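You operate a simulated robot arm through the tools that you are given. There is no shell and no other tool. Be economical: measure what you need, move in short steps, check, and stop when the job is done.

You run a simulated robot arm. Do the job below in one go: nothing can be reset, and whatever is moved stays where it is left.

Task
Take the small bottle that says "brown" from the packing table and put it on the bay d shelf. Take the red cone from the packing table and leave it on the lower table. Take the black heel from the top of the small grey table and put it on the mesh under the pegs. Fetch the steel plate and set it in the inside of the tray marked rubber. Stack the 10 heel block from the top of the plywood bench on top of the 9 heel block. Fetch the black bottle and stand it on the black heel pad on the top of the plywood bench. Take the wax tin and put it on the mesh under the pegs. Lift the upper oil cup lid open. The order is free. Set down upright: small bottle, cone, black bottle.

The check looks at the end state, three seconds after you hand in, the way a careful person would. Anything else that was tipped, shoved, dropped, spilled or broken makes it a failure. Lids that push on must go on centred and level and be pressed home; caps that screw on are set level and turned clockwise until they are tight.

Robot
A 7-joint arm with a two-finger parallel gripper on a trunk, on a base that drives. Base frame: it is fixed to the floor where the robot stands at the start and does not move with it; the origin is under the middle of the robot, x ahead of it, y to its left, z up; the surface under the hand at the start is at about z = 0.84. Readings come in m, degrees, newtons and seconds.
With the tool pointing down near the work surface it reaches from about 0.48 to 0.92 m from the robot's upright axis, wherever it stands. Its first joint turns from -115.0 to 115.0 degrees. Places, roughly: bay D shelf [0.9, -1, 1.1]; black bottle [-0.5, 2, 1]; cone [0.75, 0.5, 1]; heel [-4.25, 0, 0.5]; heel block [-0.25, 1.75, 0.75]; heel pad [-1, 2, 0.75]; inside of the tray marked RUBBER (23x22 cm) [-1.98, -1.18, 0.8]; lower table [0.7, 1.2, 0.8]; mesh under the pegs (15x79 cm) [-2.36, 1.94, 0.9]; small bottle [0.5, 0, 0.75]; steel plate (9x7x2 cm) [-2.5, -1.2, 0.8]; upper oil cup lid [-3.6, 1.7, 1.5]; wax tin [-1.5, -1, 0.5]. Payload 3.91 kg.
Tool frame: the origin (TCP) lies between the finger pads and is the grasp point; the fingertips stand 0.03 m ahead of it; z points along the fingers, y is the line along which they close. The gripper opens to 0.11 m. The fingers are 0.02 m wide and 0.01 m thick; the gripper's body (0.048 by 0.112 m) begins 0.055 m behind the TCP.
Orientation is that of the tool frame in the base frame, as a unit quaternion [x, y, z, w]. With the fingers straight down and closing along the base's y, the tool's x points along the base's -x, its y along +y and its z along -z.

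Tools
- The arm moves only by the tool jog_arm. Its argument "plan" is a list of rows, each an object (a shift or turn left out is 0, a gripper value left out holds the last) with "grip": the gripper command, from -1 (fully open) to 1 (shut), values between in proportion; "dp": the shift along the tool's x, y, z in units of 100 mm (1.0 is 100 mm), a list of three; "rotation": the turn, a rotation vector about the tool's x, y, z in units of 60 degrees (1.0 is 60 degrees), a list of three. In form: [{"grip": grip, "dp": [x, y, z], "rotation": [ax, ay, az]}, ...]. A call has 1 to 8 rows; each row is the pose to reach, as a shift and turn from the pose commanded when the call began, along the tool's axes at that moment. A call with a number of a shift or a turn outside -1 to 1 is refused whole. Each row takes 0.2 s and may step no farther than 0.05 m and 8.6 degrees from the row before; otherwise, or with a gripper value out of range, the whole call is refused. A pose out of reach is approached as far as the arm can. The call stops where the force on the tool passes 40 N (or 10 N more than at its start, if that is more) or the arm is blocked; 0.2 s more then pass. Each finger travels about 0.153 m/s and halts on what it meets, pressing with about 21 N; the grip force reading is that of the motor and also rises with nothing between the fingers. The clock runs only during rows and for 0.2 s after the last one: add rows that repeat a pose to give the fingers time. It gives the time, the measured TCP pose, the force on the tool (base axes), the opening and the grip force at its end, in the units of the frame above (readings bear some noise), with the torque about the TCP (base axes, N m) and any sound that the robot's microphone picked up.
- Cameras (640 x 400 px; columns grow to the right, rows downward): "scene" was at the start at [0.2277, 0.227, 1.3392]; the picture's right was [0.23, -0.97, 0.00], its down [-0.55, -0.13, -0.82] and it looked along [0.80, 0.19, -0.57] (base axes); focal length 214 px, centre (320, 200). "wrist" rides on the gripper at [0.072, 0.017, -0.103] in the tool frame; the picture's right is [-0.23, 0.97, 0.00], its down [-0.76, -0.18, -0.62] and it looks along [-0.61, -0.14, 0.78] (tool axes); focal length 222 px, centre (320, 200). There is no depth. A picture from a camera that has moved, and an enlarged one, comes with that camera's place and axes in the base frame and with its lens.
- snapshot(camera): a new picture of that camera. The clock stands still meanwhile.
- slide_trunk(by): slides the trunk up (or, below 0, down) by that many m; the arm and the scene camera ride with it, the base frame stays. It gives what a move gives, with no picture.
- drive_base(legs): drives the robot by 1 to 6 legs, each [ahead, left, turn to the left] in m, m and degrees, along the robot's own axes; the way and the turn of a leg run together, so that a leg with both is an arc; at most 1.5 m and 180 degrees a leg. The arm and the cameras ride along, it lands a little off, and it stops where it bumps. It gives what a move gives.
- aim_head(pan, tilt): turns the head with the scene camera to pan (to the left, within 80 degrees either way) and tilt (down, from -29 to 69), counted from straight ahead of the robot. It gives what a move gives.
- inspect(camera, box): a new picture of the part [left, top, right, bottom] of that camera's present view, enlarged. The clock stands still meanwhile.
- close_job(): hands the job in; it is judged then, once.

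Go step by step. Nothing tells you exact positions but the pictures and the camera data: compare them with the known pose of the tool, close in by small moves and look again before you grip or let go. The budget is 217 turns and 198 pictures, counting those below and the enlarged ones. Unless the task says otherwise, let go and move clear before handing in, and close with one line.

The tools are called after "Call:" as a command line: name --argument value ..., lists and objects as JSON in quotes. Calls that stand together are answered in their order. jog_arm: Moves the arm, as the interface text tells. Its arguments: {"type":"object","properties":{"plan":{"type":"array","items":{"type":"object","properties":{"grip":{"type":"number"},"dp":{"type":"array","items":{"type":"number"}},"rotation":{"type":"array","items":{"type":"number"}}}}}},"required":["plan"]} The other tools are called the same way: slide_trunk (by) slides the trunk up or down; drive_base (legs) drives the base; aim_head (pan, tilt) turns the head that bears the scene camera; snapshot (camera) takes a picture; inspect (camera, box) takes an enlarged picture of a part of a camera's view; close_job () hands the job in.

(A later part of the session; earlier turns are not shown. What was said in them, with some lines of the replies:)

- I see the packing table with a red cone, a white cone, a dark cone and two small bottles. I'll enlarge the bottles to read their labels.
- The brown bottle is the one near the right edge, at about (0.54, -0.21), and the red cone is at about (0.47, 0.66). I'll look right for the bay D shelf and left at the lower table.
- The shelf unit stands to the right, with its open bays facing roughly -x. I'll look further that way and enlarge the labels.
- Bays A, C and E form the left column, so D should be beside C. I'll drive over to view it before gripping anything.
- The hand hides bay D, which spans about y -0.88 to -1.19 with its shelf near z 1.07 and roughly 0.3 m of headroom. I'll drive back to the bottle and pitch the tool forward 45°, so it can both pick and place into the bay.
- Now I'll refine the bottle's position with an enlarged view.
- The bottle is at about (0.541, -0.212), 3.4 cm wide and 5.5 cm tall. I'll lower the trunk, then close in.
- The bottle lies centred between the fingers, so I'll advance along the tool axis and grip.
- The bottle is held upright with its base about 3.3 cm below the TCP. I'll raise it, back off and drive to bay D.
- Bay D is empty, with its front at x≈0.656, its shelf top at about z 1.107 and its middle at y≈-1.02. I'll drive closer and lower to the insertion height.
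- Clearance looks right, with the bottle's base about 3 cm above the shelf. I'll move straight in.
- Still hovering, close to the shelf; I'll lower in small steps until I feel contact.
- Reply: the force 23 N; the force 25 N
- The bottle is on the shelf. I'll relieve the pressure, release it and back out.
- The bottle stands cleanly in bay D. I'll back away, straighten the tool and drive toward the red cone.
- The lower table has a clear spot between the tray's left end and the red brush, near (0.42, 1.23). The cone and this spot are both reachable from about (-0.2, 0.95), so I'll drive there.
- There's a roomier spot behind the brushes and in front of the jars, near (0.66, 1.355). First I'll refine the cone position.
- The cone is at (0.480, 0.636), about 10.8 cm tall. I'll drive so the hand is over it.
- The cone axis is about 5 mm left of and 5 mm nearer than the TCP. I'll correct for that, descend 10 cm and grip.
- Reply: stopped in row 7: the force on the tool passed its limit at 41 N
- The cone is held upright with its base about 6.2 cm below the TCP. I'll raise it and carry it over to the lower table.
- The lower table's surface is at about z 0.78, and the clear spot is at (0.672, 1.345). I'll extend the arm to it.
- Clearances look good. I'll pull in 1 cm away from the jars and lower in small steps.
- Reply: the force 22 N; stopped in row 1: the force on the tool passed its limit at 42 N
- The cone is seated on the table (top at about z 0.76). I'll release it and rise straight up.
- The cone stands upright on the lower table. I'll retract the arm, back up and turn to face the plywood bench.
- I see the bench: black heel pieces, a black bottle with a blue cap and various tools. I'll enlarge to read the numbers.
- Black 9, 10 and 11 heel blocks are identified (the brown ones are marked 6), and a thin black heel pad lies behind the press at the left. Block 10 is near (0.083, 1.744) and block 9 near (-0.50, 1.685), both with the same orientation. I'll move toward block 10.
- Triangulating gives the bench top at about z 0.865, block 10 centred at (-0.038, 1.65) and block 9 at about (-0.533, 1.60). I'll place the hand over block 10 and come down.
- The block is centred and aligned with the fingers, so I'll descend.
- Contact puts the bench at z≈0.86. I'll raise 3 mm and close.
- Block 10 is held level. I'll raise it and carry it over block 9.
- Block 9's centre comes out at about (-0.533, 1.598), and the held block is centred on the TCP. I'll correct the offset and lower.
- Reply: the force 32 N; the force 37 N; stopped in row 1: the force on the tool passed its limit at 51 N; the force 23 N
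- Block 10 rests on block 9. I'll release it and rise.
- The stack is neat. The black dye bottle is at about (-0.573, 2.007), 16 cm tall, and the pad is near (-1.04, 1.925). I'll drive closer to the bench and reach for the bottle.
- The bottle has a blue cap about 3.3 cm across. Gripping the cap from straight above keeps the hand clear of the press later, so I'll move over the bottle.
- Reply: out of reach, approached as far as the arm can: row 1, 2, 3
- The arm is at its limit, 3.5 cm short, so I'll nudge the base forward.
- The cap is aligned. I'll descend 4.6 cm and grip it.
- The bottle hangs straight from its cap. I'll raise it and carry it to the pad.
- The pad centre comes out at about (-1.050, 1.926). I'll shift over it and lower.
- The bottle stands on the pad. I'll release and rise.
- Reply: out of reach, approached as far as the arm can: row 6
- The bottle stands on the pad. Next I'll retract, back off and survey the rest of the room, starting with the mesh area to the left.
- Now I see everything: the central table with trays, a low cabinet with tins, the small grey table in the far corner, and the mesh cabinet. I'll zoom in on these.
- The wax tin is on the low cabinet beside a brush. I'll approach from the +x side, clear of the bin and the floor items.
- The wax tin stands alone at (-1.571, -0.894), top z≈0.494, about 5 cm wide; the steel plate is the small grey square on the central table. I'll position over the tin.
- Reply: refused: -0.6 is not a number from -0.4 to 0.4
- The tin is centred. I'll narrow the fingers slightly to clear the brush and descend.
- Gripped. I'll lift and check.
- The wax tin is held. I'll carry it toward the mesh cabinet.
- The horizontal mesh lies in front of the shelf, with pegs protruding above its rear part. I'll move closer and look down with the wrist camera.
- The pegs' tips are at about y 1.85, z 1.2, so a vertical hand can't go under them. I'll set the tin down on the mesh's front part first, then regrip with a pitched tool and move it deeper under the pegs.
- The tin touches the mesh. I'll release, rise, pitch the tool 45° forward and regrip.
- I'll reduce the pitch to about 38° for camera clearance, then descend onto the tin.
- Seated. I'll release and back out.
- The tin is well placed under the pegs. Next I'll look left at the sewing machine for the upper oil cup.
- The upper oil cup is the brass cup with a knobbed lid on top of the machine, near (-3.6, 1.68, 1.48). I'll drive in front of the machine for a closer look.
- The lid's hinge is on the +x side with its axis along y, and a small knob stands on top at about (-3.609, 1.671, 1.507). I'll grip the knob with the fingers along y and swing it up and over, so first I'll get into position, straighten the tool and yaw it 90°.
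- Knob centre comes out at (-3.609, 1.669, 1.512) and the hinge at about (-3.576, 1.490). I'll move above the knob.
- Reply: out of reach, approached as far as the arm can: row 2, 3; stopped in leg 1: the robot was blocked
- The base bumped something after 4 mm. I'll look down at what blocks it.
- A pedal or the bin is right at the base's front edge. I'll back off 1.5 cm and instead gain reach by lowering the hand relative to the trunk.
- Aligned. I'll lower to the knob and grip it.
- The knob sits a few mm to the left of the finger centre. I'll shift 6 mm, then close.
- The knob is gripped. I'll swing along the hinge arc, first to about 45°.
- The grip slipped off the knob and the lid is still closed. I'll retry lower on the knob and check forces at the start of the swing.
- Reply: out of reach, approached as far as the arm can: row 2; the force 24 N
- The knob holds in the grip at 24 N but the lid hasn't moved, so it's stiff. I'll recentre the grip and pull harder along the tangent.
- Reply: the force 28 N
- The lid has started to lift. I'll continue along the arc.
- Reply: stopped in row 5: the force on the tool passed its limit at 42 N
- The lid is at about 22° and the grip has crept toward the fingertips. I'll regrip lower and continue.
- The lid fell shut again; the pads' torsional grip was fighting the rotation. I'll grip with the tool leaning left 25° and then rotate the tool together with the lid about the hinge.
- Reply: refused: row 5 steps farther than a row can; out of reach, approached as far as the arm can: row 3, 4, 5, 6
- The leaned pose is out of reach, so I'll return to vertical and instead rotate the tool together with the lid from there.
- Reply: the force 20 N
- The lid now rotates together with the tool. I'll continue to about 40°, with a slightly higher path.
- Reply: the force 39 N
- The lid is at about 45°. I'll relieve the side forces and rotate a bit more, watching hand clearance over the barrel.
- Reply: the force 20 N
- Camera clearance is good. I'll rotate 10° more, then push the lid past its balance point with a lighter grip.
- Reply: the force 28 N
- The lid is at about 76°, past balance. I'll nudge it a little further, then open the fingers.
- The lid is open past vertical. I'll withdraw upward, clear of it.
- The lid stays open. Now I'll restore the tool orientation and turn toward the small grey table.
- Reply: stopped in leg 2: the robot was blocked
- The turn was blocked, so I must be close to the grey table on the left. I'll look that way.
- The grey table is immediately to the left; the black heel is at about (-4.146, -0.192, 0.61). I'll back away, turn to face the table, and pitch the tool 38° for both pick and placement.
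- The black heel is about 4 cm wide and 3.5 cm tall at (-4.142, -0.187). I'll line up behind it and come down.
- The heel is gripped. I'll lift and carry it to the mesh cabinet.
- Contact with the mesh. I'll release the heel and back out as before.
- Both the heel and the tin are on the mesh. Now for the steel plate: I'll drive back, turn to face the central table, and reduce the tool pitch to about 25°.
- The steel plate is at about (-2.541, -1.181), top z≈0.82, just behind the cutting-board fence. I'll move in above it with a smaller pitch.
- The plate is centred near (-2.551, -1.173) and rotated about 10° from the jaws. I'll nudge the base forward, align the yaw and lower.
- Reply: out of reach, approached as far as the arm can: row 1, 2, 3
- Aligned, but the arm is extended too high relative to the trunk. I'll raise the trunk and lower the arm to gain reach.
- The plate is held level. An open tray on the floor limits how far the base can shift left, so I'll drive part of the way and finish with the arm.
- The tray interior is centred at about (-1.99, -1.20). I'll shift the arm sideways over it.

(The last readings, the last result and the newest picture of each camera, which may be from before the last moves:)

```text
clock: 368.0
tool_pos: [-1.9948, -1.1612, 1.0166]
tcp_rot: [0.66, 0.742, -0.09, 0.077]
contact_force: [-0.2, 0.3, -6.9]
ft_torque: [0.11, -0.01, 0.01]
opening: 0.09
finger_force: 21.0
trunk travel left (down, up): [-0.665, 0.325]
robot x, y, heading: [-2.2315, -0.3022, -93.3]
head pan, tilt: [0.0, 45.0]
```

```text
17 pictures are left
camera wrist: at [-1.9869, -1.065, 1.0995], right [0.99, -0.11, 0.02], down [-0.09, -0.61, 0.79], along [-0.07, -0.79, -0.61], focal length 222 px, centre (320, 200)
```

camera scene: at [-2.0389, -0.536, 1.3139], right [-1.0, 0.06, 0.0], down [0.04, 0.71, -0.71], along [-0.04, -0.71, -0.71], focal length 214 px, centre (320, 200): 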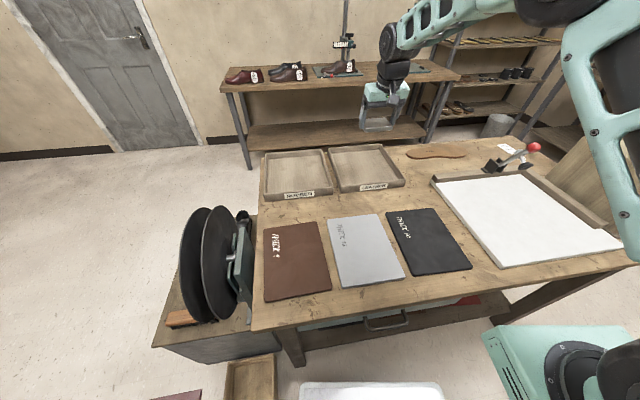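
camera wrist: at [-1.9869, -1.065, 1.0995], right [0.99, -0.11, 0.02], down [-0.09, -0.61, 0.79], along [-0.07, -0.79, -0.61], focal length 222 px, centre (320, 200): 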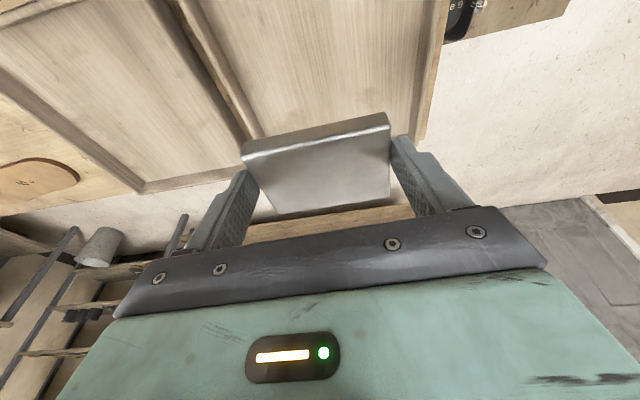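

Call:
jog_arm --plan '[{"dp": [0, 0.1, 0]}, {"dp": [0, 0.1, 0]}]'

Call:
slide_trunk --by -0.1

Call:
snapshot --camera "wrist"

Call:
inspect --camera "scene" --box '[240, 60, 400, 220]'

```text
clock: 368.6
tool_pos: [-1.9857, -1.161, 1.0165]
tcp_rot: [0.66, 0.742, -0.089, 0.077]
contact_force: [0.8, 0.5, -6.5]
ft_torque: [0.12, 0.02, -0.02]
opening: 0.09
finger_force: 21.2
trunk travel left (down, up): [-0.665, 0.325]
robot x, y, heading: [-2.2367, -0.305, -93.3]
head pan, tilt: [0.0, 45.0]
```

```text
clock: 369.9
tool_pos: [-1.9851, -1.1606, 0.9165]
tcp_rot: [0.66, 0.742, -0.09, 0.079]
contact_force: [0.5, 0.1, -7.2]
ft_torque: [0.08, 0.0, 0.02]
opening: 0.0901
finger_force: 20.8
trunk travel left (down, up): [-0.565, 0.425]
robot x, y, heading: [-2.2318, -0.3027, -93.3]
head pan, tilt: [0.0, 45.0]
```

```text
16 pictures are left
camera wrist: at [-1.9772, -1.0637, 0.999], right [0.99, -0.11, 0.02], down [-0.09, -0.61, 0.79], along [-0.07, -0.79, -0.61], focal length 222 px, centre (320, 200)
```

wrist: 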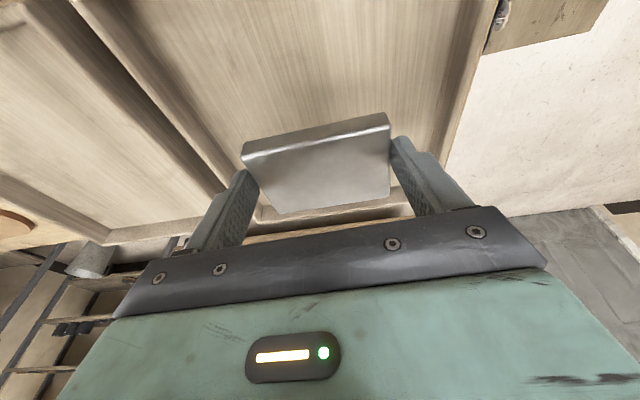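

```text
2.50 times, centred on (320, 140) of scene
camera zoom: at [-2.0388, -0.5359, 1.2139], right [-1.0, 0.06, 0.0], down [0.04, 0.71, -0.71], along [-0.04, -0.71, -0.71], focal length 536 px, centre (320, 350)
```

zoom: 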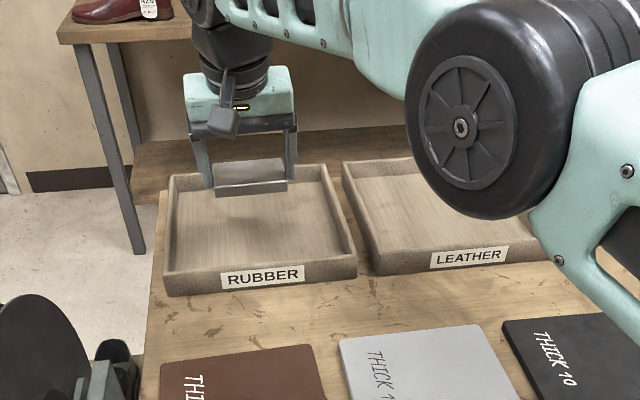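

The plate is over the tray's interior. I'll lower it.

Call:
jog_arm --plan '[{"dp": [0.05, 0, 0.2]}, {"dp": [0.105, 0, 0.44]}, {"dp": [0.13, 0, 0.54]}]'

Call:
jog_arm --plan '[{"dp": [0.01, 0, 0.045]}]'

Call:
jog_arm --plan '[{"dp": [0.01, 0, 0.045]}]'

Call:
snapshot --camera "wrist"

```text
clock: 370.7
tool_pos: [-1.9866, -1.1574, 0.8605]
tcp_rot: [0.66, 0.742, -0.09, 0.079]
contact_force: [0.6, 0.2, -7.1]
ft_torque: [0.08, 0.01, -0.02]
opening: 0.09
finger_force: 20.9
trunk travel left (down, up): [-0.565, 0.425]
robot x, y, heading: [-2.2306, -0.3023, -93.2]
head pan, tilt: [0.0, 45.0]
```

```text
clock: 371.1
tool_pos: [-1.9876, -1.1609, 0.8563]
tcp_rot: [0.66, 0.742, -0.091, 0.077]
contact_force: [0.0, 0.7, -6.6]
ft_torque: [0.09, 0.01, -0.02]
opening: 0.0901
finger_force: 20.7
trunk travel left (down, up): [-0.565, 0.425]
robot x, y, heading: [-2.2328, -0.3046, -93.0]
head pan, tilt: [0.0, 45.0]
```

```text
clock: 371.5
tool_pos: [-1.9858, -1.1599, 0.8523]
tcp_rot: [0.66, 0.742, -0.089, 0.078]
contact_force: [0.3, -0.8, -6.6]
ft_torque: [0.08, 0.01, -0.02]
opening: 0.0899
finger_force: 20.5
trunk travel left (down, up): [-0.565, 0.425]
robot x, y, heading: [-2.2277, -0.3013, -93.5]
head pan, tilt: [0.0, 45.0]
```

```text
14 pictures are left
camera wrist: at [-1.9787, -1.0628, 0.9341], right [0.99, -0.11, 0.02], down [-0.09, -0.61, 0.79], along [-0.07, -0.79, -0.61], focal length 222 px, centre (320, 200)
```

wrist: 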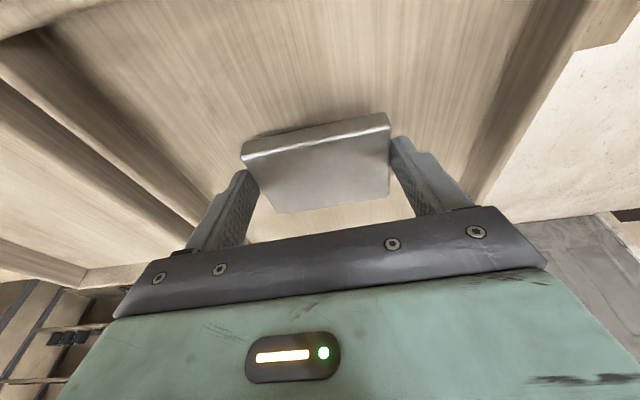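

Call:
jog_arm --plan '[{"dp": [0.008, 0, 0.03]}]'

Call:
jog_arm --plan '[{"dp": [0.008, 0, 0.03]}]'

Call:
jog_arm --plan '[{"dp": [0.008, 0, 0.03]}]'

```text
clock: 371.9
tool_pos: [-1.9872, -1.1607, 0.8481]
tcp_rot: [0.66, 0.742, -0.09, 0.077]
contact_force: [-0.5, -0.2, -6.5]
ft_torque: [0.11, 0.01, 0.02]
opening: 0.0901
finger_force: 21.4
trunk travel left (down, up): [-0.565, 0.425]
robot x, y, heading: [-2.2317, -0.3001, -93.2]
head pan, tilt: [0.0, 45.0]
```

```text
clock: 372.3
tool_pos: [-1.9876, -1.1596, 0.8436]
tcp_rot: [0.66, 0.742, -0.09, 0.078]
contact_force: [0.2, 0.8, -7.8]
ft_torque: [0.08, -0.03, 0.04]
opening: 0.0898
finger_force: 21.3
trunk travel left (down, up): [-0.565, 0.425]
robot x, y, heading: [-2.2329, -0.3031, -93.4]
head pan, tilt: [0.0, 45.0]
```

```text
clock: 372.7
tool_pos: [-1.9872, -1.1607, 0.8431]
tcp_rot: [0.66, 0.742, -0.09, 0.079]
contact_force: [-0.5, 2.2, 2.2]
ft_torque: [0.21, -0.41, 0.11]
opening: 0.0899
finger_force: 21.1
trunk travel left (down, up): [-0.565, 0.425]
robot x, y, heading: [-2.2343, -0.3009, -93.2]
head pan, tilt: [0.0, 45.0]
```

The plate rests on the tray floor. I'll press 1 mm more, release and rise.

Call:
jog_arm --plan '[{"dp": [0.003, 0, 0.01]}, {"dp": [0.003, 0, 0.01], "grip": -0.75}, {"dp": [0.003, 0, 0.01], "grip": -0.85}, {"dp": [0.003, 0, 0.01], "grip": -0.85}, {"dp": [-0.07, 0, -0.3]}, {"dp": [-0.15, 0, -0.65]}, {"dp": [-0.22, 0, -0.95]}]'

Call:
slide_trunk --by 0.2

Call:
snapshot --camera "wrist"

Call:
inspect --camera "scene" --box '[240, 110, 400, 230]'

```text
clock: 374.3
tool_pos: [-1.9862, -1.1605, 0.94]
tcp_rot: [0.66, 0.742, -0.09, 0.078]
contact_force: [0.2, 0.0, 0.1]
ft_torque: [0.03, 0.0, 0.0]
opening: 0.1019
finger_force: 0.1
trunk travel left (down, up): [-0.565, 0.425]
robot x, y, heading: [-2.2339, -0.301, -93.0]
head pan, tilt: [0.0, 45.0]
```

```text
clock: 376.5
tool_pos: [-1.9852, -1.1603, 1.1392]
tcp_rot: [0.66, 0.742, -0.091, 0.078]
contact_force: [0.2, 0.3, 0.2]
ft_torque: [-0.03, 0.0, -0.03]
opening: 0.102
finger_force: 0.0
trunk travel left (down, up): [-0.765, 0.225]
robot x, y, heading: [-2.2339, -0.3025, -93.0]
head pan, tilt: [0.0, 45.0]
```

```text
13 pictures are left
camera wrist: at [-1.9776, -1.0635, 1.2231], right [0.99, -0.11, 0.02], down [-0.09, -0.61, 0.79], along [-0.07, -0.79, -0.61], focal length 222 px, centre (320, 200)
```

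wrist: 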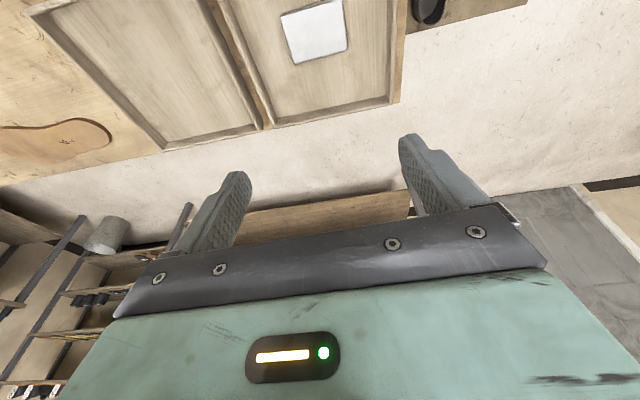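

```text
3.33 times, centred on (320, 170) of scene
camera zoom: at [-2.0389, -0.5356, 1.4139], right [-1.0, 0.06, 0.0], down [0.04, 0.71, -0.71], along [-0.04, -0.71, -0.71], focal length 715 px, centre (320, 300)
```

zoom: 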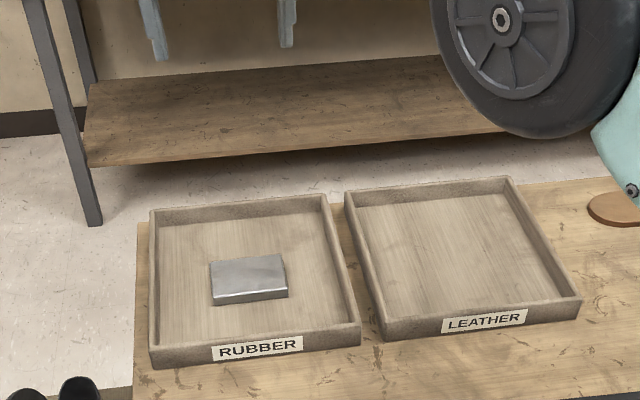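

The plate lies in the RUBBER tray. I'll back the robot clear of the table before handing in.

Call:
drive_base --legs '[[-0.3, 0, 0]]'

Call:
aim_head --pan -70 --tilt 25

Call:
snapshot --camera "scene"

```text
clock: 378.6
tool_pos: [-1.9747, -0.8614, 1.1402]
tcp_rot: [0.662, 0.74, -0.09, 0.078]
contact_force: [0.1, -0.3, -0.1]
ft_torque: [-0.01, 0.01, 0.0]
opening: 0.1015
finger_force: 0.0
trunk travel left (down, up): [-0.765, 0.225]
robot x, y, heading: [-2.2135, -0.0012, -93.4]
head pan, tilt: [0.0, 45.0]
```

```text
clock: 380.0
tool_pos: [-1.9749, -0.8617, 1.1415]
tcp_rot: [0.662, 0.74, -0.091, 0.077]
contact_force: [-0.3, 0.0, 0.6]
ft_torque: [0.04, -0.01, 0.02]
opening: 0.1019
finger_force: 0.0
trunk travel left (down, up): [-0.765, 0.225]
robot x, y, heading: [-2.2137, 0.0006, -93.7]
head pan, tilt: [-70.0, 25.0]
```

```text
11 pictures are left
camera scene: at [-2.1063, -0.1812, 1.4445], right [-0.28, 0.96, 0.0], down [0.41, 0.12, -0.91], along [-0.87, -0.26, -0.42], focal length 214 px, centre (320, 200)
```

scene: 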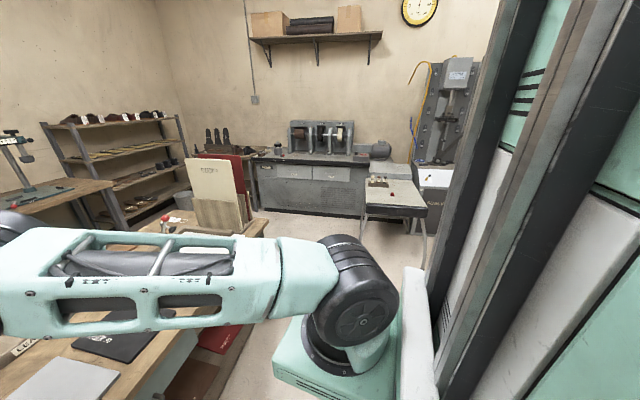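

The room looks undisturbed, with the grey table in place and the hand empty and clear. All eight items are done, so I'm handing in.

Call:
close_job

```text
The job is handed in.
```

All eight items are done and the job is handed in. The base was stopped by an obstacle twice: first at the bin or pedal by the sewing machine, then while turning beside the small grey table. I saw nothing shifted, but I did not go back to check the bin.
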